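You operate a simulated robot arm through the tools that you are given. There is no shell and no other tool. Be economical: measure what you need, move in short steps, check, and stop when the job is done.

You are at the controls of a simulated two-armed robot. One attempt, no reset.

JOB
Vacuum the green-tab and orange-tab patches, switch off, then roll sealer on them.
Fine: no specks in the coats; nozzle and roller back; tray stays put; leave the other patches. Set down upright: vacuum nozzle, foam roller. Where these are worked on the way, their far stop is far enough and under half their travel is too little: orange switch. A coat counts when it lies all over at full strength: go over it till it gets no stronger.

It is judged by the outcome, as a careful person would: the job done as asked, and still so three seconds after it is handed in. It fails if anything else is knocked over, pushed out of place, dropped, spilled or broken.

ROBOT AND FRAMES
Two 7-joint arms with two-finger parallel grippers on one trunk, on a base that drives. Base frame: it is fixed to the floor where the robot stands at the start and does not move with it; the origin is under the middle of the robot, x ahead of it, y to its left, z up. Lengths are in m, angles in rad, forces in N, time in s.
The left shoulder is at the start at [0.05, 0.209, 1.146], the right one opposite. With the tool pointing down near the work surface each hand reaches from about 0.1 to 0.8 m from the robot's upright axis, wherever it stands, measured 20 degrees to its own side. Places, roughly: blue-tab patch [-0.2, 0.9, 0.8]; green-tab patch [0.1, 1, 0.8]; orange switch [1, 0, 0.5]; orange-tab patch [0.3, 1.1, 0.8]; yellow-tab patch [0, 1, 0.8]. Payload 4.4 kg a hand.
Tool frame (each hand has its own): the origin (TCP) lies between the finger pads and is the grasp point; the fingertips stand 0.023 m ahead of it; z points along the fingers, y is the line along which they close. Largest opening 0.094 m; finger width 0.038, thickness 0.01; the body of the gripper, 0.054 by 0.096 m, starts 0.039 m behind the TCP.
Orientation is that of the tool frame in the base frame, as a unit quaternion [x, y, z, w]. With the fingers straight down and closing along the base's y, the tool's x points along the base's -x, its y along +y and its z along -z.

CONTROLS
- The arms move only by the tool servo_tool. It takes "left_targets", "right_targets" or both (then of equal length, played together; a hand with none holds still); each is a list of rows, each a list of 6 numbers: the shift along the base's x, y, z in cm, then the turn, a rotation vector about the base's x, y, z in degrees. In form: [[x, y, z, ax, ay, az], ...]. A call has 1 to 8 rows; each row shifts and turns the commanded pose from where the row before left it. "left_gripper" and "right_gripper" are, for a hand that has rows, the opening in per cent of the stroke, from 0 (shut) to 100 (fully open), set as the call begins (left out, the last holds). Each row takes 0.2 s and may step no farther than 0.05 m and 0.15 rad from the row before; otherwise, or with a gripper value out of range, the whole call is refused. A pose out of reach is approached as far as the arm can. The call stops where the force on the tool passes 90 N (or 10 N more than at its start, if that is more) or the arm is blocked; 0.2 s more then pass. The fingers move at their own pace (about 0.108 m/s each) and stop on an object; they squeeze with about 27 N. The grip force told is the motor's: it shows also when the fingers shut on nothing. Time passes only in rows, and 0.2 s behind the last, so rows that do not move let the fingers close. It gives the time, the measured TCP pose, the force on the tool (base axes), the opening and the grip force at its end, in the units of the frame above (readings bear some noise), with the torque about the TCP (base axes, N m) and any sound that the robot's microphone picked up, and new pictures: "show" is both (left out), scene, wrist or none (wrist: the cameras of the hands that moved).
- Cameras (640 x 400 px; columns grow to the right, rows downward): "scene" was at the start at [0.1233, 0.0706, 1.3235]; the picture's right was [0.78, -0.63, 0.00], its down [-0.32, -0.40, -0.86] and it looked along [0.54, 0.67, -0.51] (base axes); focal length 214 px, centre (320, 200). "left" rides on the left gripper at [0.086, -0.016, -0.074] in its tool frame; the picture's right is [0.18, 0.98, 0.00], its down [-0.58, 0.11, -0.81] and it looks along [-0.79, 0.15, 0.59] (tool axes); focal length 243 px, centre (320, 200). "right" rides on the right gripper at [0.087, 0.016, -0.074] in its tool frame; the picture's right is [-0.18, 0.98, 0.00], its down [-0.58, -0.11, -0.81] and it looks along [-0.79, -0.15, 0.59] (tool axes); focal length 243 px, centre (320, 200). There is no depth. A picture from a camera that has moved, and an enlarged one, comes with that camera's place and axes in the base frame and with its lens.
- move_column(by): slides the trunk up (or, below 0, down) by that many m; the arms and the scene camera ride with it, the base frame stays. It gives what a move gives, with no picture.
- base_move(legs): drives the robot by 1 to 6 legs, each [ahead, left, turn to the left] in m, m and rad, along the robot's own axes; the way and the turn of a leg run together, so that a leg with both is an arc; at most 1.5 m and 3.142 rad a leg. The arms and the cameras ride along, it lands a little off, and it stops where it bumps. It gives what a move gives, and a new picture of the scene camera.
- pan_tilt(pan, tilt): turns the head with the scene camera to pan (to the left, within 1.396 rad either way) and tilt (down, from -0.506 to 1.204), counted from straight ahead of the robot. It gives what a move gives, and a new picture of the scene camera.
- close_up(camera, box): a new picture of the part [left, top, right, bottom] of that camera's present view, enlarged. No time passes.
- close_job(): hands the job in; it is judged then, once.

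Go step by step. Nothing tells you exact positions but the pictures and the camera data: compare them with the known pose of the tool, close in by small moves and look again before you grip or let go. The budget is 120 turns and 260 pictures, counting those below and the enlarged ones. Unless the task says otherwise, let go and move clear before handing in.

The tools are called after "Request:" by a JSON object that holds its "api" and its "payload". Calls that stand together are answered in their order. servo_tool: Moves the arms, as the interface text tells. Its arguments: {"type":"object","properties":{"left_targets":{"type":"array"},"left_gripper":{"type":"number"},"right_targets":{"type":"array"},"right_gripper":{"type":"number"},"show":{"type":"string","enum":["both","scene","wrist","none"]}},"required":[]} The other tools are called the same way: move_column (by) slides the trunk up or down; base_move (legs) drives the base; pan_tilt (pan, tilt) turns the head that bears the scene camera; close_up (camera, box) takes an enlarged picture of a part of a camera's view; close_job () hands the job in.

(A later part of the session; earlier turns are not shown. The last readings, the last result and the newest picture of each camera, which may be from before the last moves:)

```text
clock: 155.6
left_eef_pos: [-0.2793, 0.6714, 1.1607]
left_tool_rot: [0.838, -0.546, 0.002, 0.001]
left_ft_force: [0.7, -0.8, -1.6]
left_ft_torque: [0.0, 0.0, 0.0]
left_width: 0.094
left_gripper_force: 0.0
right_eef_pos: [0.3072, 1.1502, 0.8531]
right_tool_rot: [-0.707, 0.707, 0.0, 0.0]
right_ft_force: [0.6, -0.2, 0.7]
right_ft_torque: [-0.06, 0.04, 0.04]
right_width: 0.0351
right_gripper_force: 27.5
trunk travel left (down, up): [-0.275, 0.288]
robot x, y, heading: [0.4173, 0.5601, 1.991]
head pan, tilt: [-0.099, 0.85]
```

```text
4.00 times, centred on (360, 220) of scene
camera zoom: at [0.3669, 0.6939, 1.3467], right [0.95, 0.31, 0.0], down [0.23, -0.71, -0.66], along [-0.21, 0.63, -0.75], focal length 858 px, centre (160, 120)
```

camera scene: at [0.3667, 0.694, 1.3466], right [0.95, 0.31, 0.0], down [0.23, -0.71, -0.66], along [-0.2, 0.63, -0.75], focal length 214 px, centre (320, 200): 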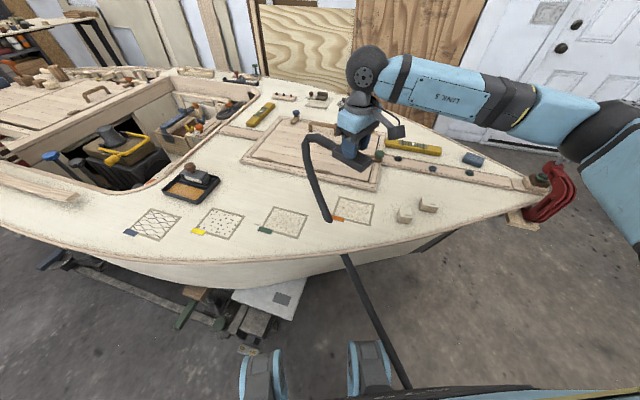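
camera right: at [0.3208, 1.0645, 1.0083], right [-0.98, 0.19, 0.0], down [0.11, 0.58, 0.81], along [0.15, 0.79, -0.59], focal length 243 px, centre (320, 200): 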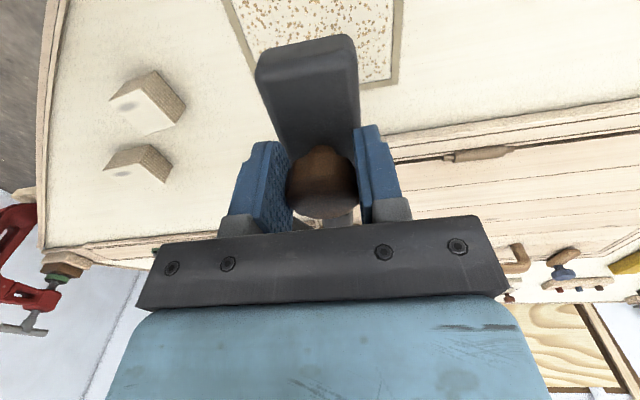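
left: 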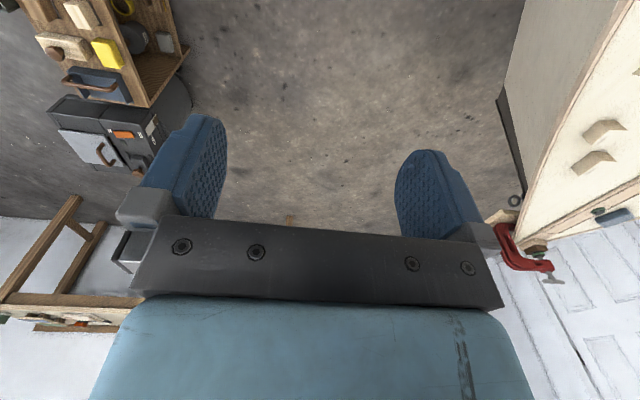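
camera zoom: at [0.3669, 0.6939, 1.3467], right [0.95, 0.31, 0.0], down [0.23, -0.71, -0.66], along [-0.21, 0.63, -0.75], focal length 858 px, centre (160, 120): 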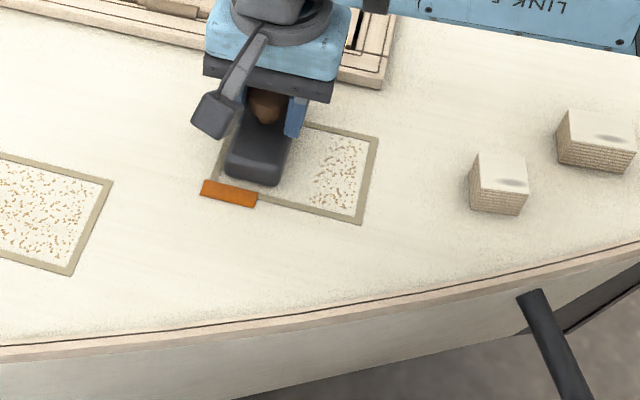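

It works: specks vanish under the nozzle. I sweep across the whole orange patch.

Request:
{"api": "servo_tool", "payload": {"right_targets": [[-2, 0, 0, 0, 0, 0], [2.5, 1, 0, 0, 0, 0], [2.5, 0, 0, 0, 0, 0], [2.5, 0, 0, 0, 0, 0], [2.5, 0, 0, 0, 0, 0], [0.5, -3, 0, 0, 0, 0], [-4, 0, 0, 0, 0, 0], [-4, 0, 0, 0, 0, 0]], "show": "none"}}

Request:
{"api": "servo_tool", "payload": {"right_targets": [[-3, 0, 0, 0, 0, 0], [0, 2, 3, 0, 0, 0], [-3, -4, 3, 0, 0, 0], [-4, -2, 0, 0, 0, 0], [-4, -2, 0, 0, 0, 0], [-1, -2, 0, 0, 0, 0], [0, 0, 0, 0, 0, 0]], "show": "none"}}

Request:
{"api": "close_up", "payload": {"camera": "scene", "box": [240, 160, 400, 260]}}

```text
clock: 157.4
left_eef_pos: [-0.2815, 0.6708, 1.161]
left_tool_rot: [0.838, -0.546, 0.0, 0.0]
left_ft_force: [-0.3, -0.6, -0.1]
left_ft_torque: [0.01, 0.02, 0.01]
left_width: 0.094
left_gripper_force: 0.0
right_eef_pos: [0.3143, 1.1312, 0.8534]
right_tool_rot: [-0.707, 0.707, 0.0, 0.002]
right_ft_force: [-1.6, -0.7, 8.4]
right_ft_torque: [-0.48, 0.11, 0.02]
right_width: 0.0353
right_gripper_force: 26.6
trunk travel left (down, up): [-0.275, 0.288]
robot x, y, heading: [0.4199, 0.5568, 1.988]
head pan, tilt: [-0.099, 0.85]
```

```text
refused: row 3 steps farther than a row can; nothing moved
```

```text
4.00 times, centred on (320, 210) of scene
camera zoom: at [0.3662, 0.6928, 1.347], right [0.95, 0.31, 0.0], down [0.23, -0.71, -0.66], along [-0.2, 0.63, -0.75], focal length 858 px, centre (320, 160)
```

zoom: 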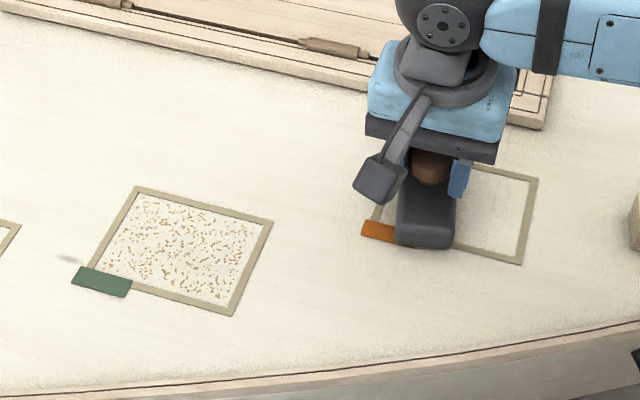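

Request:
{"api": "servo_tool", "payload": {"right_targets": [[-2, 0, 0.1, 0, 0, 0], [0, 1.5, 1, 0, 0, 0], [0, 0, 3, 0, 0, 0], [-4, -2.5, 0, 0, 0, 0], [-4, -2.5, 0, 0, 0, 0], [-4, -2.5, 0, 0, 0, 0], [-3.5, -2.5, 0, 0, 0, 0], [-1.5, -0.5, 0, 0, 0, 0]], "show": "none"}}

Request:
{"api": "close_up", "payload": {"camera": "scene", "box": [240, 160, 400, 260]}}

```text
clock: 159.2
left_eef_pos: [-0.2805, 0.6712, 1.1594]
left_tool_rot: [0.838, -0.546, 0.001, 0.0]
left_ft_force: [-0.1, -0.2, 0.2]
left_ft_torque: [-0.02, 0.03, -0.02]
left_width: 0.0937
left_gripper_force: 0.1
right_eef_pos: [0.1218, 1.0407, 0.8938]
right_tool_rot: [-0.706, 0.708, -0.001, 0.003]
right_ft_force: [0.3, 0.4, 0.0]
right_ft_torque: [-0.03, -0.01, 0.02]
right_width: 0.0353
right_gripper_force: 27.4
trunk travel left (down, up): [-0.275, 0.288]
robot x, y, heading: [0.4166, 0.5594, 1.989]
head pan, tilt: [-0.099, 0.85]
```

```text
4.00 times, centred on (320, 210) of scene
camera zoom: at [0.3665, 0.6942, 1.3466], right [0.95, 0.31, 0.0], down [0.23, -0.71, -0.66], along [-0.21, 0.63, -0.75], focal length 858 px, centre (320, 160)
```

zoom: 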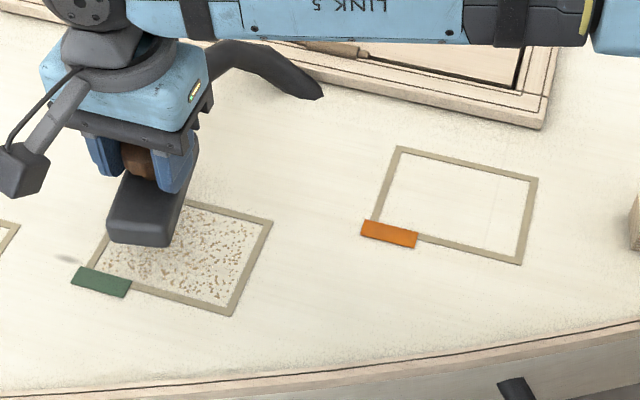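

The orange patch is clean. Now the green patch.

Request:
{"api": "servo_tool", "payload": {"right_targets": [[-1, 0, -3, 0, 0, 0], [-0.8, 0, -0.8, 0, 0, 0], [2.5, 1, 0, 0, 0, 0], [2.5, 0, 0, 0, 0, 0], [2.5, 0, 0, 0, 0, 0], [2, 0, 0, 0, 0, 0], [0, -2.5, 0, 0, 0, 0], [-2.5, 0, 0, 0, 0, 0]], "show": "none"}}

Request:
{"api": "servo_tool", "payload": {"right_targets": [[-3, 0, 0, 0, 0, 0], [-3, 0, 0, 0, 0, 0], [-2.5, 0, 0, 0, 0, 0], [0, 2, 1, 0, 0, 0], [2, 0, 4, 0, 0, 0], [4, 2, 0, 0, 0, 0], [4, 2, 0, 0, 0, 0], [4, 2, 0, 0, 0, 0]], "show": "none"}}

Request:
{"api": "close_up", "payload": {"camera": "scene", "box": [240, 180, 400, 280]}}

```text
clock: 161.0
left_eef_pos: [-0.2816, 0.6716, 1.1596]
left_tool_rot: [0.838, -0.546, 0.002, 0.001]
left_ft_force: [-1.0, 0.3, -0.4]
left_ft_torque: [0.01, -0.02, -0.01]
left_width: 0.094
left_gripper_force: 0.0
right_eef_pos: [0.1735, 1.0251, 0.8552]
right_tool_rot: [0.707, -0.707, 0.0, -0.002]
right_ft_force: [0.3, -0.2, -0.9]
right_ft_torque: [0.0, 0.0, 0.0]
right_width: 0.035
right_gripper_force: 27.1
trunk travel left (down, up): [-0.275, 0.288]
robot x, y, heading: [0.4211, 0.5583, 1.984]
head pan, tilt: [-0.099, 0.85]
```

```text
clock: 162.8
left_eef_pos: [-0.2785, 0.6718, 1.1608]
left_tool_rot: [0.838, -0.546, 0.001, 0.001]
left_ft_force: [0.1, -0.1, -0.2]
left_ft_torque: [0.02, 0.05, -0.03]
left_width: 0.0939
left_gripper_force: 0.0
right_eef_pos: [0.2288, 1.1067, 0.9055]
right_tool_rot: [0.707, -0.707, -0.001, -0.002]
right_ft_force: [0.3, 0.0, -2.0]
right_ft_torque: [0.0, 0.02, 0.01]
right_width: 0.0352
right_gripper_force: 26.9
trunk travel left (down, up): [-0.275, 0.288]
robot x, y, heading: [0.4168, 0.5576, 1.988]
head pan, tilt: [-0.099, 0.85]
```

```text
4.00 times, centred on (320, 230) of scene
camera zoom: at [0.3681, 0.6948, 1.3467], right [0.95, 0.31, 0.0], down [0.23, -0.71, -0.66], along [-0.21, 0.63, -0.75], focal length 858 px, centre (320, 80)
```

zoom: 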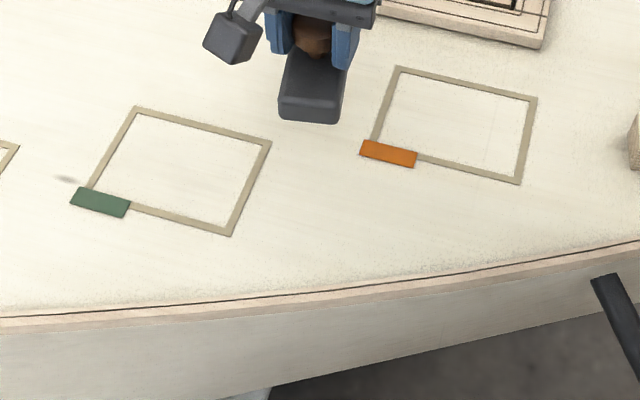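

Request:
{"api": "close_up", "payload": {"camera": "scene", "box": [255, 202, 311, 242]}}

Request:
{"api": "close_up", "payload": {"camera": "scene", "box": [328, 192, 384, 232]}}

```text
10.00 times, centred on (283, 222) of scene
camera zoom: at [0.3681, 0.6948, 1.3467], right [0.95, 0.31, 0.0], down [0.23, -0.71, -0.66], along [-0.21, 0.63, -0.75], focal length 2145 px, centre (690, -20)
```

zoom: 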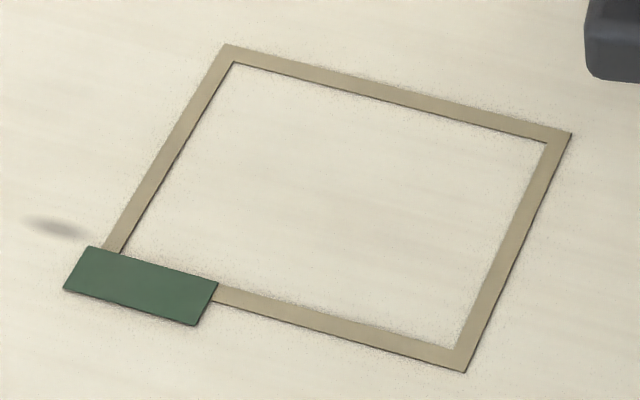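

```text
10.00 times, centred on (356, 212) of scene
camera zoom: at [0.3681, 0.6948, 1.3467], right [0.95, 0.31, 0.0], down [0.23, -0.71, -0.66], along [-0.21, 0.63, -0.75], focal length 2145 px, centre (-40, 80)
```

zoom: 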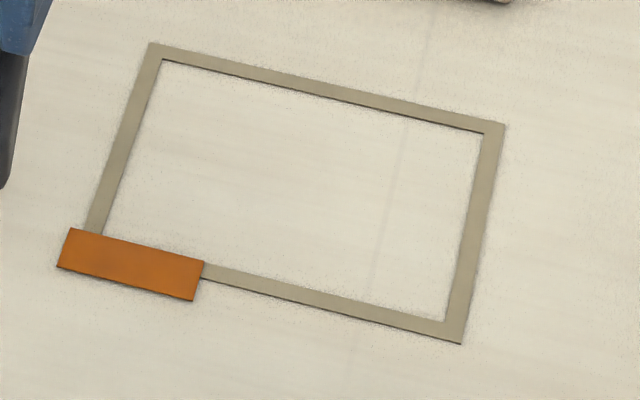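

Both patches are clean. I undo the wrist turn, raise, and drive back to the vacuum by the reverse path.

Request:
{"api": "servo_tool", "payload": {"right_targets": [[0, 0, 4, 0, 0, 8.2], [0, 0, 4, 0, 0, 8.2], [2, 1, 4, 0, 0, 8.2], [2, 1, 2, 0, 0, 8.2], [2, 1, 0, 0, 0, 8.2], [2, 0.2, 0, 0, 0, 8.2], [0.4, 0, 0, 0, 0, 8.2], [0, 0, 0, 0, 0, 7.4]], "show": "none"}}

Request:
{"api": "base_move", "payload": {"legs": [[-0.19, -0.287, 0], [0, 0, -2.7]]}}

Request:
{"api": "pan_tilt", "payload": {"pan": -0.25, "tilt": 1.05}}

```text
clock: 164.6
left_eef_pos: [-0.2807, 0.6711, 1.1603]
left_tool_rot: [0.838, -0.546, 0.0, 0.0]
left_ft_force: [0.2, 0.0, -0.5]
left_ft_torque: [-0.01, 0.01, -0.01]
left_width: 0.0942
left_gripper_force: 0.0
right_eef_pos: [0.3139, 1.1376, 1.0464]
right_tool_rot: [0.976, -0.218, 0.0, 0.0]
right_ft_force: [0.6, -0.3, -1.6]
right_ft_torque: [0.03, -0.03, 0.03]
right_width: 0.0352
right_gripper_force: 26.8
trunk travel left (down, up): [-0.275, 0.288]
robot x, y, heading: [0.4212, 0.5544, 1.986]
head pan, tilt: [-0.099, 0.85]
```

```text
clock: 174.1
left_eef_pos: [1.4409, 0.6777, 1.1621]
left_tool_rot: [0.36, 0.933, 0.0, -0.001]
left_ft_force: [1.2, 0.9, -0.4]
left_ft_torque: [0.0, -0.01, -0.01]
left_width: 0.0942
left_gripper_force: 0.0
right_eef_pos: [1.0894, 0.0092, 1.0451]
right_tool_rot: [0.01, 1.0, -0.001, 0.001]
right_ft_force: [0.7, -0.1, -0.1]
right_ft_torque: [-0.04, -0.01, -0.01]
right_width: 0.035
right_gripper_force: 26.9
trunk travel left (down, up): [-0.275, 0.288]
robot x, y, heading: [0.755, 0.4966, -0.74]
head pan, tilt: [-0.099, 0.85]
camera scene: at [0.858, 0.3945, 1.3466], right [-0.74, -0.67, 0.0], down [-0.5, 0.56, -0.66], along [0.44, -0.49, -0.75], focal length 214 px, centre (320, 200)
```

scene: 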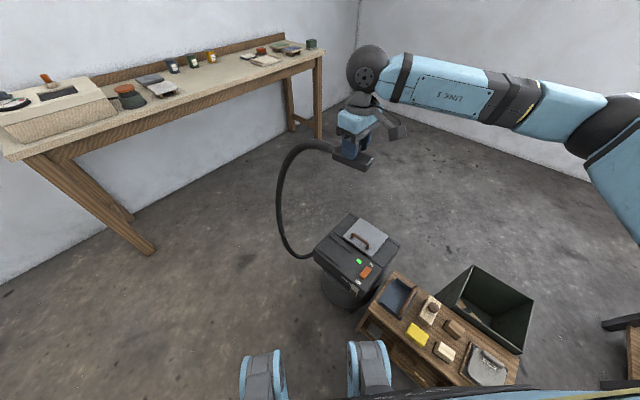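

```text
clock: 174.8
left_eef_pos: [1.4411, 0.6778, 1.1603]
left_tool_rot: [0.36, 0.933, 0.001, 0.0]
left_ft_force: [-0.4, -0.6, 0.7]
left_ft_torque: [0.03, -0.03, -0.02]
left_width: 0.0936
left_gripper_force: 0.2
right_eef_pos: [1.0883, 0.011, 1.0469]
right_tool_rot: [0.01, 1.0, 0.0, 0.001]
right_ft_force: [0.2, 0.2, -0.8]
right_ft_torque: [-0.05, 0.01, -0.03]
right_width: 0.0352
right_gripper_force: 26.5
trunk travel left (down, up): [-0.275, 0.288]
robot x, y, heading: [0.7546, 0.4964, -0.738]
head pan, tilt: [-0.25, 1.051]
camera scene: at [0.8424, 0.3971, 1.3321], right [-0.83, -0.55, 0.0], down [-0.48, 0.72, -0.5], along [0.28, -0.41, -0.87], focal length 214 px, centre (320, 200)
```

scene: 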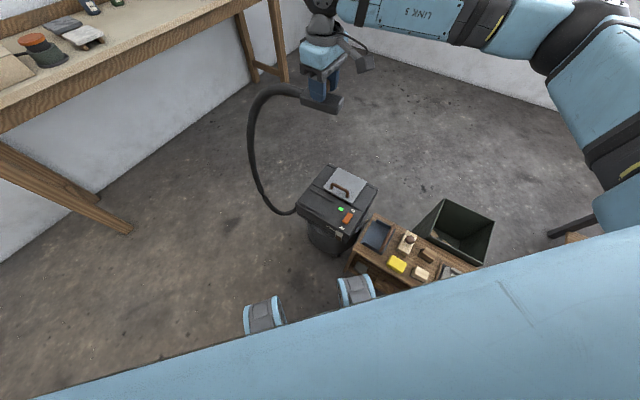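

Request:
{"api": "move_column", "payload": {"by": -0.25}}

Request:
{"api": "servo_tool", "payload": {"right_targets": [[1.5, 0.9, -2, 0, 0, 1.1], [0, 0, -4, 0, 0, 0], [0, 0, -4, 0, 0, 0], [0, 0, -4, 0, 0, 0], [0, 0, -4, 0, 0, 0], [0, 0, 0, 0, 0, 0]], "show": "wrist"}}

Request:
{"api": "close_up", "payload": {"camera": "scene", "box": [265, 115, 409, 205]}}

```text
clock: 177.4
left_eef_pos: [1.4411, 0.6773, 0.9109]
left_tool_rot: [0.36, 0.933, 0.001, 0.0]
left_ft_force: [-0.4, -0.2, 0.7]
left_ft_torque: [0.01, 0.0, -0.01]
left_width: 0.0939
left_gripper_force: 0.1
right_eef_pos: [1.0883, 0.0095, 0.7963]
right_tool_rot: [0.011, 1.0, -0.001, 0.0]
right_ft_force: [0.2, 0.3, -1.0]
right_ft_torque: [-0.02, 0.03, -0.05]
right_width: 0.0351
right_gripper_force: 27.1
trunk travel left (down, up): [-0.025, 0.538]
robot x, y, heading: [0.754, 0.4944, -0.74]
head pan, tilt: [-0.25, 1.051]
```

```text
clock: 178.8
left_eef_pos: [1.4399, 0.6777, 0.9114]
left_tool_rot: [0.36, 0.933, 0.0, -0.001]
left_ft_force: [0.1, 0.8, -0.7]
left_ft_torque: [-0.01, -0.02, -0.04]
left_width: 0.0937
left_gripper_force: 0.1
right_eef_pos: [1.1056, 0.0233, 0.6175]
right_tool_rot: [0.001, 1.0, -0.001, 0.001]
right_ft_force: [-0.5, -0.3, -1.3]
right_ft_torque: [-0.01, 0.0, -0.01]
right_width: 0.0351
right_gripper_force: 26.9
trunk travel left (down, up): [-0.025, 0.538]
robot x, y, heading: [0.755, 0.4967, -0.734]
head pan, tilt: [-0.25, 1.051]
camera right: at [1.0176, 0.0395, 0.6913], right [0.19, 0.98, 0.0], down [0.58, -0.11, 0.81], along [0.79, -0.15, -0.59], focal length 243 px, centre (320, 200)
```

right: 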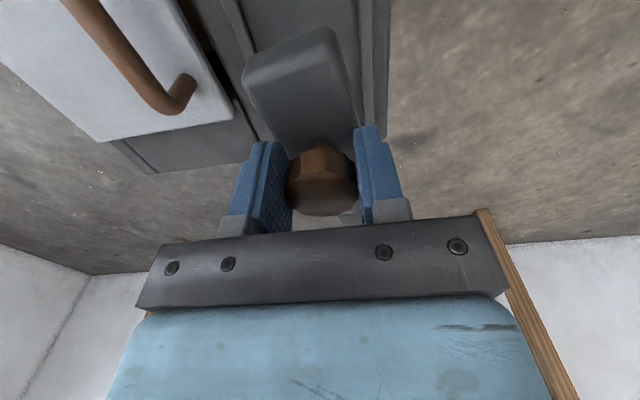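

```text
4.44 times, centred on (337, 160) of scene
camera zoom: at [0.8423, 0.3972, 1.0821], right [-0.83, -0.55, 0.0], down [-0.48, 0.72, -0.5], along [0.27, -0.41, -0.87], focal length 953 px, centre (244, 378)
```

zoom: 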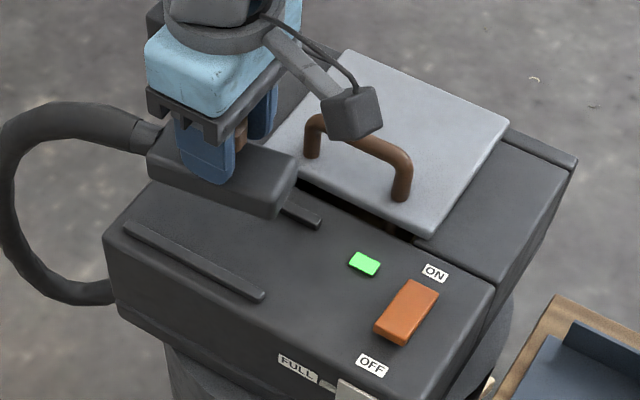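

The nozzle has yawed a little in the grip; I rotate the hand about −9° to align it with the rails and check.

Request:
{"api": "servo_tool", "payload": {"right_targets": [[-0.15, -0.25, 0, 0, 0, -4.5], [0, 0, 0, 0, 0, -4.5], [0, 0, -1.5, 0, 0, 0], [0, 0, 0, 0, 0, 0]], "show": "wrist"}}

Request:
{"api": "close_up", "payload": {"camera": "scene", "box": [265, 125, 361, 185]}}

```text
clock: 179.8
left_eef_pos: [1.4423, 0.6782, 0.9102]
left_tool_rot: [0.36, 0.933, 0.001, -0.001]
left_ft_force: [0.2, -0.2, -0.4]
left_ft_torque: [0.0, 0.01, 0.02]
left_width: 0.0939
left_gripper_force: 0.0
right_eef_pos: [1.1019, 0.0184, 0.601]
right_tool_rot: [0.079, 0.997, 0.0, 0.001]
right_ft_force: [0.6, -0.5, -2.2]
right_ft_torque: [-0.01, -0.02, -0.02]
right_width: 0.035
right_gripper_force: 27.0
trunk travel left (down, up): [-0.025, 0.538]
robot x, y, heading: [0.7567, 0.4956, -0.733]
head pan, tilt: [-0.25, 1.051]
camera right: at [1.0193, 0.0477, 0.675], right [0.34, 0.94, 0.0], down [0.56, -0.2, 0.81], along [0.76, -0.27, -0.59], focal length 243 px, centre (320, 200)
```

right: 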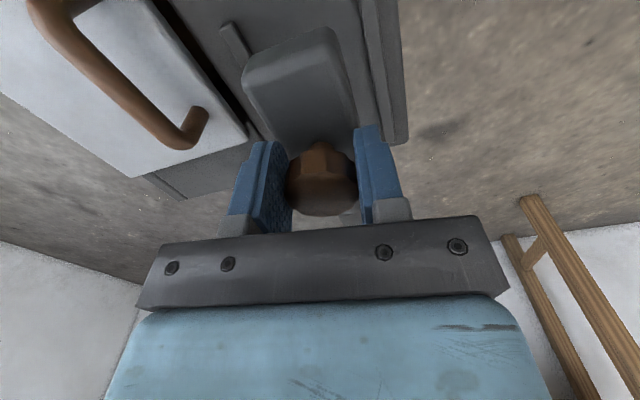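

```text
6.67 times, centred on (313, 155) of scene
camera zoom: at [0.8423, 0.3972, 1.0821], right [-0.83, -0.55, 0.0], down [-0.48, 0.72, -0.5], along [0.27, -0.41, -0.87], focal length 1430 px, centre (367, 500)
```

zoom: 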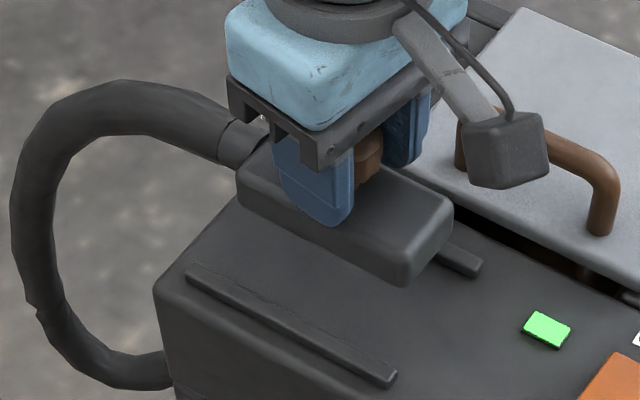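

Request:
{"api": "servo_tool", "payload": {"right_targets": [[0.1, 0.1, 0, 0, 0, -3.5], [0, 0, -1.5, 0, 0, 0], [0, 0, 0, 0, 0, 0]], "show": "wrist"}}

Request:
{"api": "close_up", "payload": {"camera": "scene", "box": [265, 125, 361, 185]}}

```text
clock: 180.6
left_eef_pos: [1.441, 0.6769, 0.9112]
left_tool_rot: [0.36, 0.933, 0.0, -0.002]
left_ft_force: [0.3, -0.3, -0.4]
left_ft_torque: [0.06, -0.01, 0.01]
left_width: 0.0939
left_gripper_force: 0.0
right_eef_pos: [1.1033, 0.0187, 0.5864]
right_tool_rot: [0.11, 0.994, -0.002, 0.001]
right_ft_force: [-0.6, 0.3, -2.0]
right_ft_torque: [0.03, 0.02, -0.01]
right_width: 0.0352
right_gripper_force: 26.6
trunk travel left (down, up): [-0.025, 0.538]
robot x, y, heading: [0.7553, 0.4988, -0.733]
head pan, tilt: [-0.25, 1.051]
camera right: at [1.0227, 0.0529, 0.6599], right [0.39, 0.92, 0.0], down [0.54, -0.23, 0.81], along [0.74, -0.32, -0.59], focal length 243 px, centre (320, 200)
```

right: 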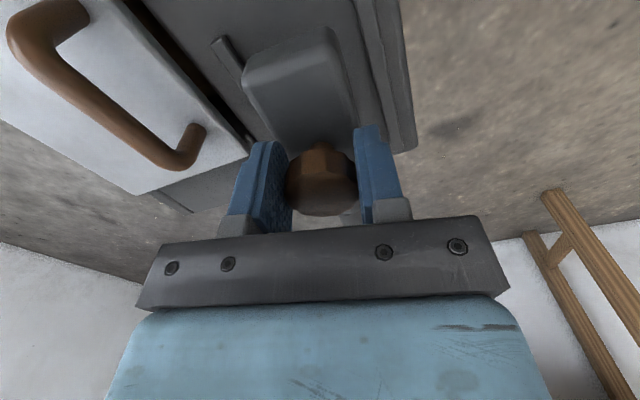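

```text
6.67 times, centred on (313, 155) of scene
camera zoom: at [0.8423, 0.3972, 1.0821], right [-0.83, -0.55, 0.0], down [-0.48, 0.72, -0.5], along [0.27, -0.41, -0.87], focal length 1430 px, centre (367, 500)
```

zoom: 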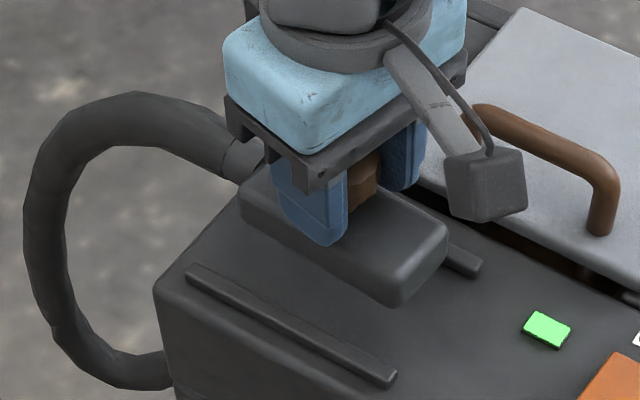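

Request:
{"api": "servo_tool", "payload": {"right_targets": [[0, 0, -1.5, 0, 0, 1], [0, 0, -1, 0, 0, 0], [0, 0, -0.4, 0, 0, 0], [0, 0, -0.2, 0, 0, 0]], "show": "wrist"}}

Request:
{"api": "close_up", "payload": {"camera": "scene", "box": [265, 125, 361, 185]}}

```text
clock: 181.6
left_eef_pos: [1.441, 0.678, 0.9107]
left_tool_rot: [0.36, 0.933, 0.0, -0.001]
left_ft_force: [0.0, -0.4, 0.1]
left_ft_torque: [0.01, -0.02, 0.03]
left_width: 0.0941
left_gripper_force: 0.1
right_eef_pos: [1.104, 0.0189, 0.5544]
right_tool_rot: [0.1, 0.995, -0.002, 0.001]
right_ft_force: [0.5, 0.1, -1.1]
right_ft_torque: [-0.03, 0.01, -0.03]
right_width: 0.035
right_gripper_force: 26.9
trunk travel left (down, up): [-0.025, 0.538]
robot x, y, heading: [0.7555, 0.497, -0.736]
head pan, tilt: [-0.25, 1.051]
camera right: at [1.0219, 0.0522, 0.6286], right [0.38, 0.93, 0.0], down [0.55, -0.22, 0.81], along [0.75, -0.31, -0.59], focal length 243 px, centre (320, 200)
```

right: 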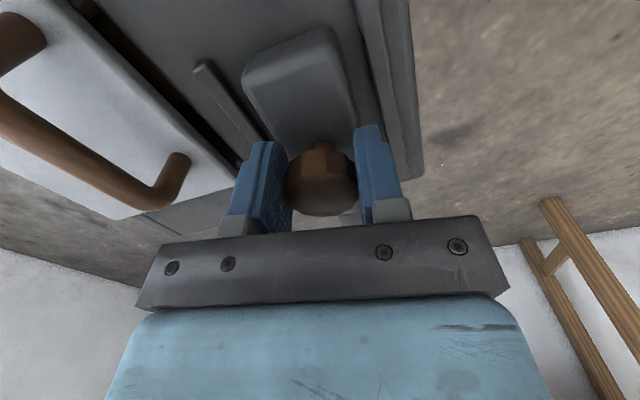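

```text
6.67 times, centred on (313, 155) of scene
camera zoom: at [0.8423, 0.3972, 1.0821], right [-0.83, -0.55, 0.0], down [-0.48, 0.72, -0.5], along [0.27, -0.41, -0.87], focal length 1430 px, centre (367, 500)
```

zoom: 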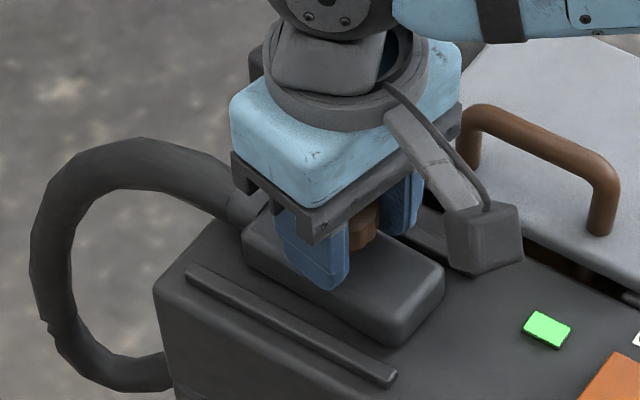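

Request:
{"api": "servo_tool", "payload": {"right_targets": [[0, 0, -0.15, 0, 0, 0], [0, 0, -0.15, 0, 0, 0], [0, 0, 0, 0, 0, 0]], "show": "none"}}

```text
clock: 182.4
left_eef_pos: [1.4403, 0.6788, 0.912]
left_tool_rot: [0.36, 0.933, 0.0, -0.001]
left_ft_force: [-0.3, 0.2, -0.7]
left_ft_torque: [-0.04, 0.0, 0.0]
left_width: 0.094
left_gripper_force: 0.1
right_eef_pos: [1.1047, 0.0197, 0.5533]
right_tool_rot: [0.1, 0.995, -0.001, 0.002]
right_ft_force: [-3.6, -0.1, 13.1]
right_ft_torque: [0.3, 0.12, 0.09]
right_width: 0.035
right_gripper_force: 27.0
trunk travel left (down, up): [-0.025, 0.538]
robot x, y, heading: [0.7532, 0.499, -0.742]
head pan, tilt: [-0.25, 1.051]
```

Seated with 13 N contact. I ease off, release, and raise.

Request:
{"api": "servo_tool", "payload": {"right_targets": [[0, 0, 0.15, 0, 0, 0], [0, 0, 0, 0, 0, 0]], "show": "none"}}

Request:
{"api": "servo_tool", "payload": {"right_targets": [[0, 0, 0, 0, 0, 0], [0, 0, 0, 0, 0, 0], [0, 0, 0, 0, 0, 0], [0, 0, 2, 0, 0, 0], [0, 0, 4, 0, 0, 0], [0, 0, 4, 0, 0, 0]], "right_gripper": 100, "show": "wrist"}}

Request:
{"api": "close_up", "payload": {"camera": "scene", "box": [265, 115, 409, 205]}}

```text
clock: 183.0
left_eef_pos: [1.4413, 0.6778, 0.9098]
left_tool_rot: [0.36, 0.933, 0.001, 0.0]
left_ft_force: [0.8, -0.1, 0.4]
left_ft_torque: [0.02, 0.0, 0.0]
left_width: 0.094
left_gripper_force: 0.0
right_eef_pos: [1.1041, 0.0189, 0.5544]
right_tool_rot: [0.101, 0.995, -0.002, 0.002]
right_ft_force: [2.5, -0.7, 8.0]
right_ft_torque: [0.12, -0.39, -0.06]
right_width: 0.0352
right_gripper_force: 26.9
trunk travel left (down, up): [-0.025, 0.538]
robot x, y, heading: [0.7594, 0.4977, -0.737]
head pan, tilt: [-0.25, 1.051]
```

```text
clock: 184.4
left_eef_pos: [1.4411, 0.6779, 0.9105]
left_tool_rot: [0.36, 0.933, 0.0, -0.002]
left_ft_force: [-1.2, 0.5, 0.8]
left_ft_torque: [0.01, 0.0, -0.03]
left_width: 0.0943
left_gripper_force: 0.1
right_eef_pos: [1.102, 0.0165, 0.6551]
right_tool_rot: [0.101, 0.995, -0.002, 0.0]
right_ft_force: [-1.0, 0.1, 0.1]
right_ft_torque: [0.01, 0.01, 0.01]
right_width: 0.094
right_gripper_force: 0.0
trunk travel left (down, up): [-0.025, 0.538]
robot x, y, heading: [0.7545, 0.4972, -0.736]
head pan, tilt: [-0.25, 1.051]
camera right: at [1.0198, 0.0505, 0.7288], right [0.38, 0.93, 0.0], down [0.55, -0.22, 0.81], along [0.75, -0.31, -0.59], focal length 243 px, centre (320, 200)
```

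right: 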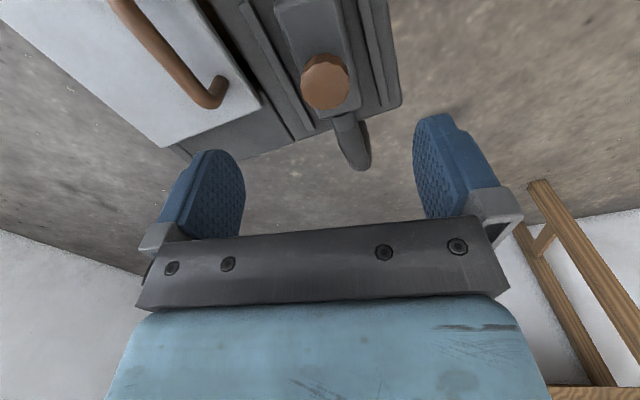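

```text
4.44 times, centred on (337, 160) of scene
camera zoom: at [0.8422, 0.3975, 1.0821], right [-0.83, -0.55, 0.0], down [-0.48, 0.72, -0.5], along [0.27, -0.41, -0.87], focal length 953 px, centre (244, 378)
```

zoom: 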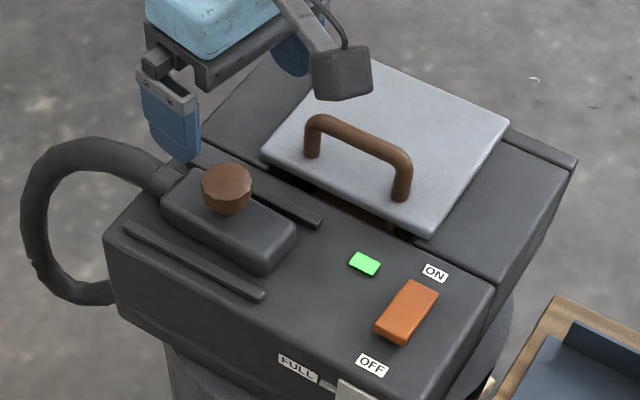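

The nozzle is docked. Next I close the fingers and press the OFF end.

Request:
{"api": "servo_tool", "payload": {"right_targets": [[-3, 0.5, 0, 0, 0, 5.8], [-4, 0.5, 0, 0, 0, 5.8], [-4, 0.4, 0, 0, 0, 0], [-3.6, 0, 0, 0, 0, 0], [0, 0, -4, 0, 0, 0], [0, 0, -4, 0, 0, 0], [0, 0, 0, 0, 0, 0]], "right_gripper": 0, "show": "wrist"}}

Request:
{"api": "close_up", "payload": {"camera": "scene", "box": [300, 135, 396, 195]}}

```text
clock: 186.0
left_eef_pos: [1.4406, 0.6776, 0.9104]
left_tool_rot: [0.36, 0.933, 0.0, -0.001]
left_ft_force: [-0.1, 0.0, -0.3]
left_ft_torque: [0.02, -0.01, 0.01]
left_width: 0.094
left_gripper_force: 0.0
right_eef_pos: [0.9567, 0.0306, 0.5719]
right_tool_rot: [0.0, 1.0, -0.001, 0.001]
right_ft_force: [0.2, 0.3, -0.1]
right_ft_torque: [-0.01, 0.02, -0.02]
right_width: 0.0
right_gripper_force: 27.6
trunk travel left (down, up): [-0.025, 0.538]
robot x, y, heading: [0.7568, 0.4969, -0.737]
head pan, tilt: [-0.25, 1.051]
camera right: at [0.8703, 0.0467, 0.646], right [0.18, 0.98, 0.0], down [0.58, -0.11, 0.81], along [0.79, -0.15, -0.59], focal length 243 px, centre (320, 200)
```

right: 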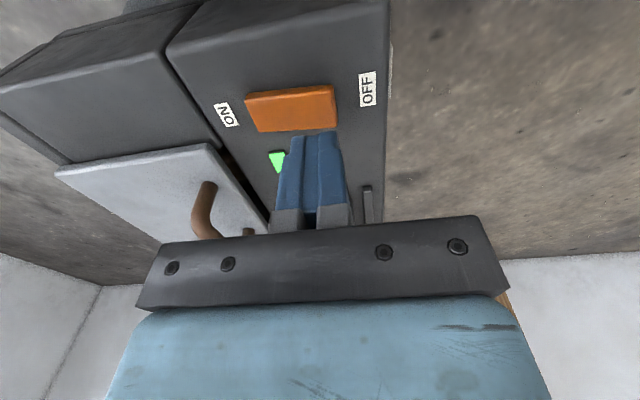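

```text
6.67 times, centred on (348, 165) of scene
camera zoom: at [0.8422, 0.3973, 1.0821], right [-0.83, -0.55, 0.0], down [-0.48, 0.72, -0.5], along [0.27, -0.41, -0.87], focal length 1430 px, centre (133, 433)
```

zoom: 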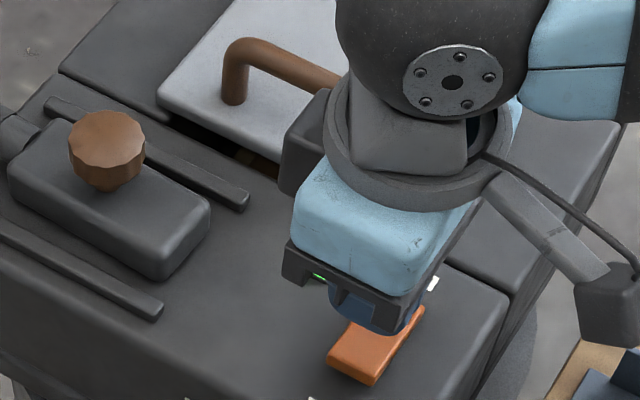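

Request:
{"api": "servo_tool", "payload": {"right_targets": [[0, 0, -1, 0, 0, 0], [0, 0, -1, 0, 0, 0], [0, 0, -0.8, 0, 0, 0], [0, 0, -0.5, 0, 0, 0], [0, 0, -0.4, 0, 0, 0], [0, 0, -0.3, 0, 0, 0], [0, 0, -0.3, 0, 0, 0]], "show": "none"}}

Request:
{"api": "servo_tool", "payload": {"right_targets": [[0, 0, 1, 0, 0, 0], [0, 0, 4, 0, 0, 0], [0, 0, 4, 0, 0, 0], [0, -4, 1, 0, 0, 0], [0, 0, 0, 0, 0, 0]], "show": "none"}}

Request:
{"api": "close_up", "payload": {"camera": "scene", "box": [265, 115, 409, 205]}}

Request:
{"api": "close_up", "payload": {"camera": "right", "box": [220, 0, 460, 150]}}

```text
clock: 187.6
left_eef_pos: [1.4403, 0.6777, 0.9108]
left_tool_rot: [0.36, 0.933, 0.0, 0.0]
left_ft_force: [0.0, 0.3, -0.4]
left_ft_torque: [0.0, 0.0, 0.01]
left_width: 0.0942
left_gripper_force: 0.0
right_eef_pos: [0.9569, 0.0319, 0.5336]
right_tool_rot: [0.0, 1.0, -0.003, 0.003]
right_ft_force: [-7.2, 1.3, 23.7]
right_ft_torque: [-0.2, 0.46, -0.08]
right_width: 0.0001
right_gripper_force: 27.0
trunk travel left (down, up): [-0.025, 0.538]
robot x, y, heading: [0.7557, 0.4982, -0.734]
head pan, tilt: [-0.25, 1.051]
```

```text
clock: 188.8
left_eef_pos: [1.4411, 0.6779, 0.9108]
left_tool_rot: [0.361, 0.933, 0.001, -0.002]
left_ft_force: [0.7, -0.8, 0.4]
left_ft_torque: [0.02, -0.01, 0.04]
left_width: 0.0941
left_gripper_force: 0.0
right_eef_pos: [0.958, -0.0064, 0.6313]
right_tool_rot: [-0.001, 1.0, -0.001, 0.001]
right_ft_force: [0.6, 0.8, -0.3]
right_ft_torque: [-0.02, 0.01, 0.05]
right_width: 0.0004
right_gripper_force: 26.3
trunk travel left (down, up): [-0.025, 0.538]
robot x, y, heading: [0.7583, 0.497, -0.734]
head pan, tilt: [-0.25, 1.051]
```

```text
4.44 times, centred on (337, 160) of scene
camera zoom: at [0.8423, 0.3973, 1.0821], right [-0.83, -0.55, 0.0], down [-0.48, 0.72, -0.5], along [0.27, -0.41, -0.87], focal length 953 px, centre (244, 378)
```

zoom: 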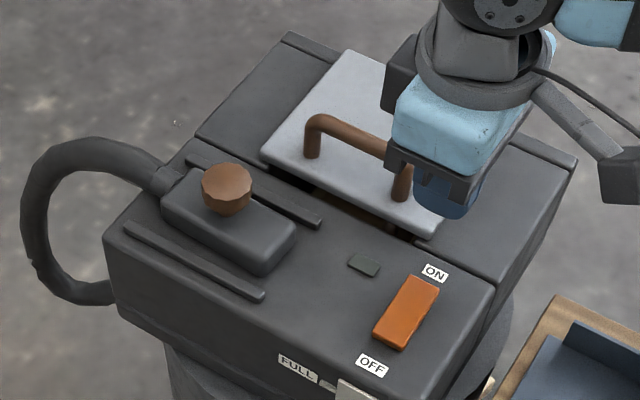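

```text
2.67 times, centred on (340, 75) of right
camera zoom: at [0.8714, 0.0104, 0.705], right [0.18, 0.98, 0.0], down [0.58, -0.11, 0.81], along [0.79, -0.15, -0.59], focal length 647 px, centre (267, 533)
```

zoom: 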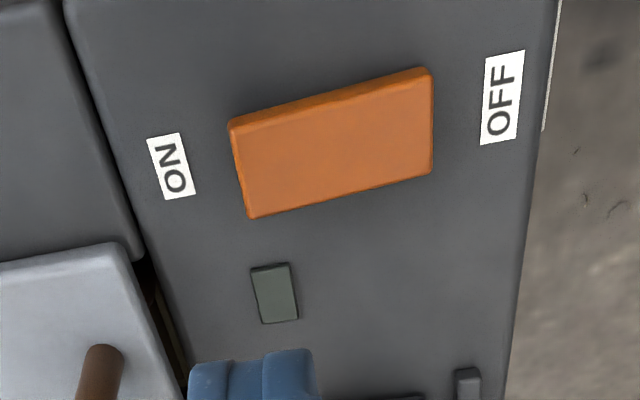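

The vacuum is off. I raise everything and return to the boat for the roller.

Request:
{"api": "servo_tool", "payload": {"right_targets": [[2, 0, 4, 0, 0, 0], [3, 0, 4, 0, 0, 0], [3, 0, 4, 0, 0, 0], [3, 0, 4, 0, 0, 0], [2, 0, 2, 0, 0, 0]], "show": "none"}}

Request:
{"api": "move_column", "payload": {"by": 0.25}}

Request:
{"api": "base_move", "payload": {"legs": [[0, 0, 2.72], [0.21, 0.287, 0]]}}

Request:
{"api": "pan_tilt", "payload": {"pan": 0.2, "tilt": 0.85}}

```text
clock: 190.0
left_eef_pos: [1.4399, 0.6779, 0.9104]
left_tool_rot: [0.359, 0.933, 0.0, -0.001]
left_ft_force: [0.0, -0.7, -0.5]
left_ft_torque: [-0.01, -0.05, 0.06]
left_width: 0.0939
left_gripper_force: 0.0
right_eef_pos: [1.0875, -0.0101, 0.8112]
right_tool_rot: [0.001, 1.0, -0.001, 0.0]
right_ft_force: [-0.2, 0.1, 0.1]
right_ft_torque: [0.0, 0.01, 0.02]
right_width: 0.0001
right_gripper_force: 27.3
trunk travel left (down, up): [-0.025, 0.538]
robot x, y, heading: [0.7548, 0.5027, -0.739]
head pan, tilt: [-0.25, 1.051]
```

```text
clock: 192.6
left_eef_pos: [1.4425, 0.678, 1.1603]
left_tool_rot: [0.36, 0.933, 0.0, 0.0]
left_ft_force: [-0.4, 0.0, 0.5]
left_ft_torque: [-0.02, 0.0, 0.01]
left_width: 0.0942
left_gripper_force: 0.1
right_eef_pos: [1.0871, -0.0101, 1.0624]
right_tool_rot: [0.001, 1.0, -0.001, 0.001]
right_ft_force: [0.2, 0.3, 0.3]
right_ft_torque: [-0.01, 0.0, 0.03]
right_width: 0.0001
right_gripper_force: 26.8
trunk travel left (down, up): [-0.275, 0.288]
robot x, y, heading: [0.7572, 0.4977, -0.732]
head pan, tilt: [-0.25, 1.051]
```

```text
clock: 202.1
left_eef_pos: [-0.2899, 0.6911, 1.1609]
left_tool_rot: [0.837, -0.547, 0.001, 0.001]
left_ft_force: [-0.8, 0.2, -0.3]
left_ft_torque: [0.03, 0.01, 0.01]
left_width: 0.0939
left_gripper_force: 0.0
right_eef_pos: [0.3164, 1.1717, 1.062]
right_tool_rot: [0.978, -0.21, -0.001, 0.0]
right_ft_force: [0.5, 0.7, 0.8]
right_ft_torque: [0.0, -0.02, -0.02]
right_width: 0.0001
right_gripper_force: 27.1
trunk travel left (down, up): [-0.275, 0.288]
robot x, y, heading: [0.4099, 0.5711, 1.982]
head pan, tilt: [-0.25, 1.051]
camera scene: at [0.3708, 0.7011, 1.3321], right [0.99, 0.16, 0.0], down [0.14, -0.86, -0.5], along [-0.08, 0.49, -0.87], focal length 214 px, centre (320, 200)
```

scene: 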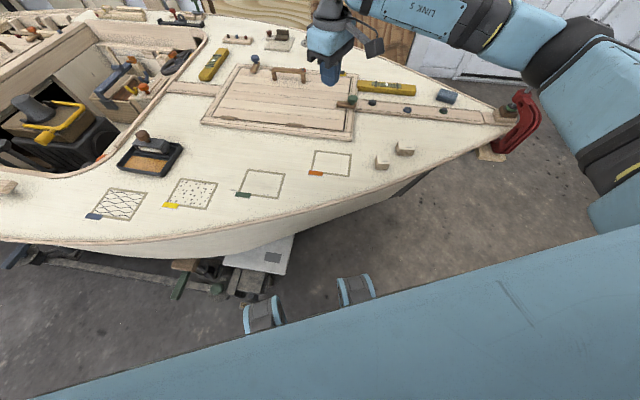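

```text
clock: 203.0
left_eef_pos: [-0.2888, 0.6916, 1.1611]
left_tool_rot: [0.837, -0.548, 0.001, 0.001]
left_ft_force: [0.4, 0.2, -0.8]
left_ft_torque: [0.01, 0.0, -0.01]
left_width: 0.0939
left_gripper_force: 0.1
right_eef_pos: [0.3178, 1.172, 1.0621]
right_tool_rot: [0.978, -0.21, -0.002, -0.001]
right_ft_force: [0.2, -0.6, -0.2]
right_ft_torque: [-0.03, 0.02, 0.01]
right_width: 0.0
right_gripper_force: 26.8
trunk travel left (down, up): [-0.275, 0.288]
robot x, y, heading: [0.4112, 0.5703, 1.982]
head pan, tilt: [0.201, 0.85]
camera scene: at [0.3368, 0.6995, 1.3466], right [0.82, 0.57, 0.0], down [0.43, -0.62, -0.66], along [-0.38, 0.54, -0.75], focal length 214 px, centre (320, 200)
```

scene: 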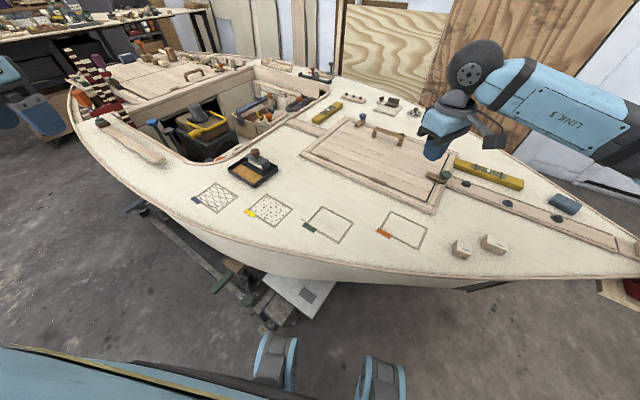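

Request:
{"api": "close_up", "payload": {"camera": "scene", "box": [214, 135, 294, 185]}}

Request:
{"api": "servo_tool", "payload": {"right_targets": [[4, -1, 1, 0, 0, 0], [4, -2, 1, 0, 0, 0], [4, -2, 1, 0, 0, 0], [4, -2, 0, 0, 0, 0], [4, -2, 0, 0, 0, 0], [4, -2, 0, 0, 0, 0], [4, -2, 0, 0, 0, 0], [4, -2, 0, 0, 0, 0]], "left_targets": [[0, 4, -1, 0, 0, 0], [0, 4, -1, 0, 0, 0], [0, 4, -1, 0, 0, 0], [0, 4, -1, 0, 0, 0], [0.5, 4, -1, 0, 0, 0], [0.5, 4, -1, 0, 0, 0], [0.5, 4, -1, 0, 0, 0], [0, 0, 0, 0, 0, 0]], "show": "both"}}

```text
8.00 times, centred on (254, 160) of scene
camera zoom: at [0.3368, 0.6995, 1.3466], right [0.82, 0.57, 0.0], down [0.43, -0.62, -0.66], along [-0.38, 0.54, -0.75], focal length 1716 px, centre (848, 520)
```

zoom: 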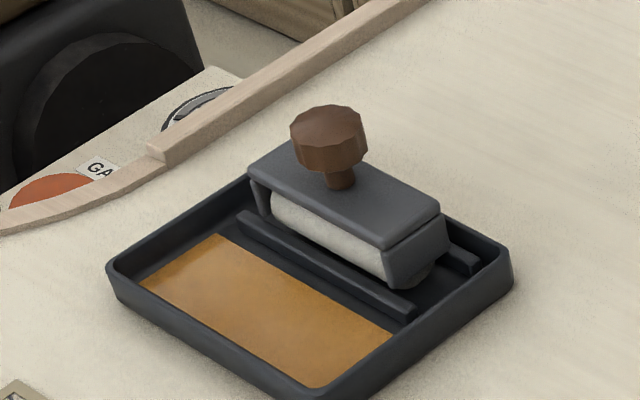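

```text
clock: 204.8
left_eef_pos: [-0.2739, 0.9684, 1.0915]
left_tool_rot: [0.837, -0.548, -0.001, 0.0]
left_ft_force: [-0.7, -0.5, -0.1]
left_ft_torque: [0.06, -0.01, -0.02]
left_width: 0.0942
left_gripper_force: 0.1
right_eef_pos: [0.637, 1.0186, 1.0938]
right_tool_rot: [0.978, -0.209, -0.002, -0.003]
right_ft_force: [0.1, -0.4, 0.2]
right_ft_torque: [0.03, -0.02, 0.01]
right_width: 0.0001
right_gripper_force: 26.7
trunk travel left (down, up): [-0.275, 0.288]
robot x, y, heading: [0.405, 0.5757, 1.98]
head pan, tilt: [0.201, 0.85]
camera scene: at [0.3376, 0.6957, 1.3472], right [0.82, 0.58, 0.0], down [0.43, -0.61, -0.66], along [-0.38, 0.54, -0.75], focal length 214 px, centre (320, 200)
camera right: at [0.7095, 0.9679, 1.1675], right [-0.57, -0.82, 0.0], down [-0.48, 0.33, 0.81], along [-0.66, 0.46, -0.59], focal length 243 px, centre (320, 200)
camera left: at [-0.2246, 0.8944, 1.1662], right [-0.83, -0.56, 0.0], down [-0.33, 0.49, 0.81], along [-0.45, 0.67, -0.59], focal length 243 px, centre (320, 200)
```

scene: 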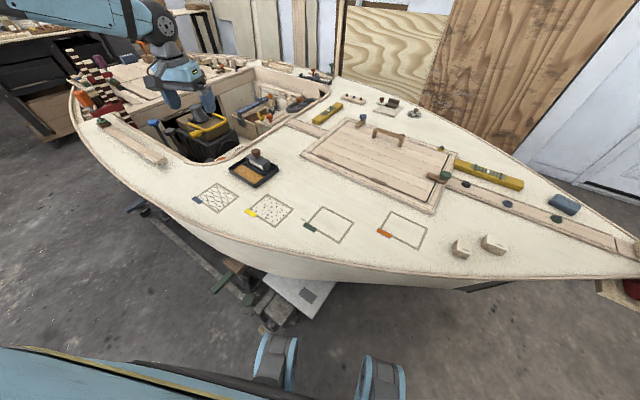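
right: 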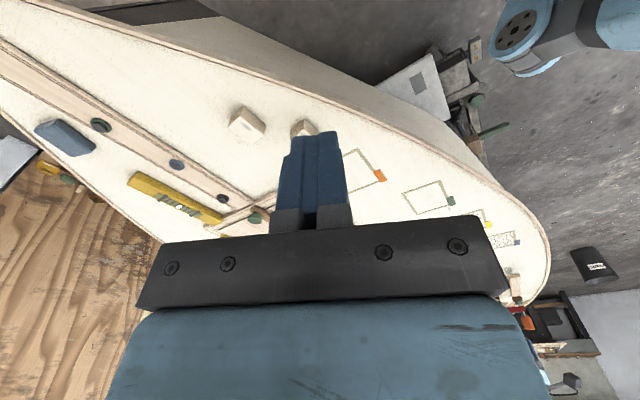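
left: 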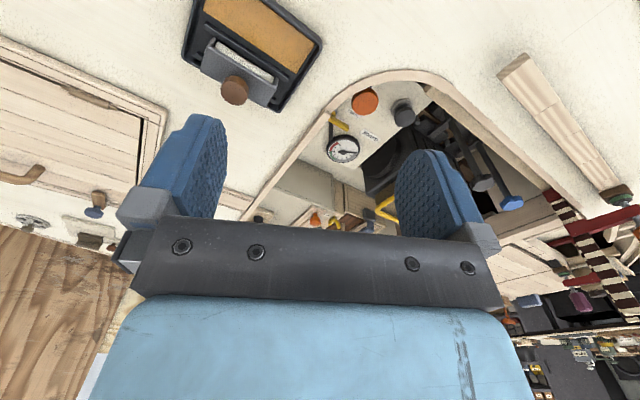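

The roller's knob is at about (−0.2285, 1.094, 0.874). I bring the left hand above it, turned so the fingers close along x.

Request:
{"api": "servo_tool", "payload": {"left_targets": [[1, 3, -2, 0, 0, -8], [1, 3, -2, 0, 0, -8], [1, 3, -2, 0, 0, -7.6], [1, 3, -2, 0, 0, 0], [0.5, 0.5, -2, 0, 0, 0], [0, 0, -2, 0, 0, 0], [0, 0, 0, 0, 0, 0]], "left_gripper": 100, "show": "wrist"}}

Request:
{"api": "close_up", "payload": {"camera": "scene", "box": [214, 120, 310, 180]}}

```text
clock: 206.4
left_eef_pos: [-0.2284, 1.079, 0.9793]
left_tool_rot: [0.708, -0.707, -0.001, 0.0]
left_ft_force: [-0.1, -0.4, 0.7]
left_ft_torque: [-0.02, 0.03, 0.01]
left_width: 0.0941
left_gripper_force: 0.0
left hand out of reach, approached as far as the arm can: row 5, 6
right_eef_pos: [0.6359, 1.0211, 1.091]
right_tool_rot: [0.978, -0.21, 0.0, -0.001]
right_ft_force: [-0.3, -0.5, 0.2]
right_ft_torque: [0.04, 0.03, -0.02]
right_width: 0.0
right_gripper_force: 27.8
trunk travel left (down, up): [-0.275, 0.288]
robot x, y, heading: [0.4085, 0.5768, 1.981]
head pan, tilt: [0.201, 0.85]
camera left: at [-0.212, 0.9916, 1.0535], right [-0.98, -0.18, 0.0], down [-0.11, 0.58, 0.81], along [-0.15, 0.79, -0.59], focal length 243 px, centre (320, 200)
```

left: 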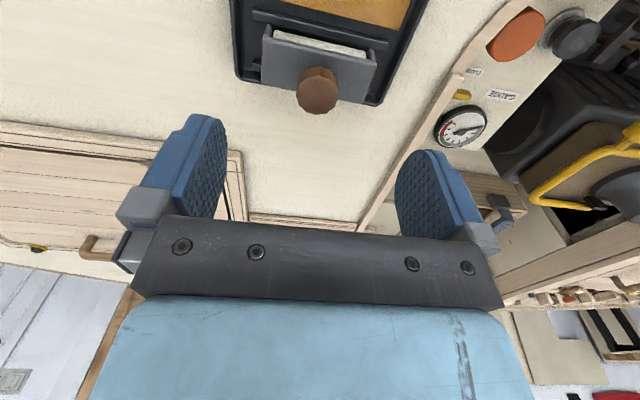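

```text
6.67 times, centred on (262, 150) of scene
camera zoom: at [0.337, 0.6994, 1.3467], right [0.82, 0.57, 0.0], down [0.43, -0.61, -0.66], along [-0.38, 0.54, -0.75], focal length 1430 px, centre (707, 533)
```

zoom: 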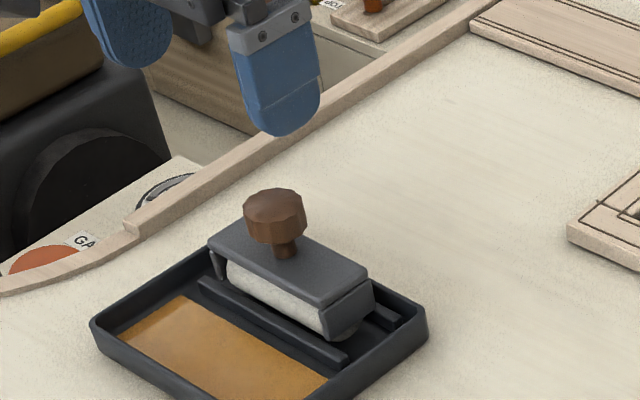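

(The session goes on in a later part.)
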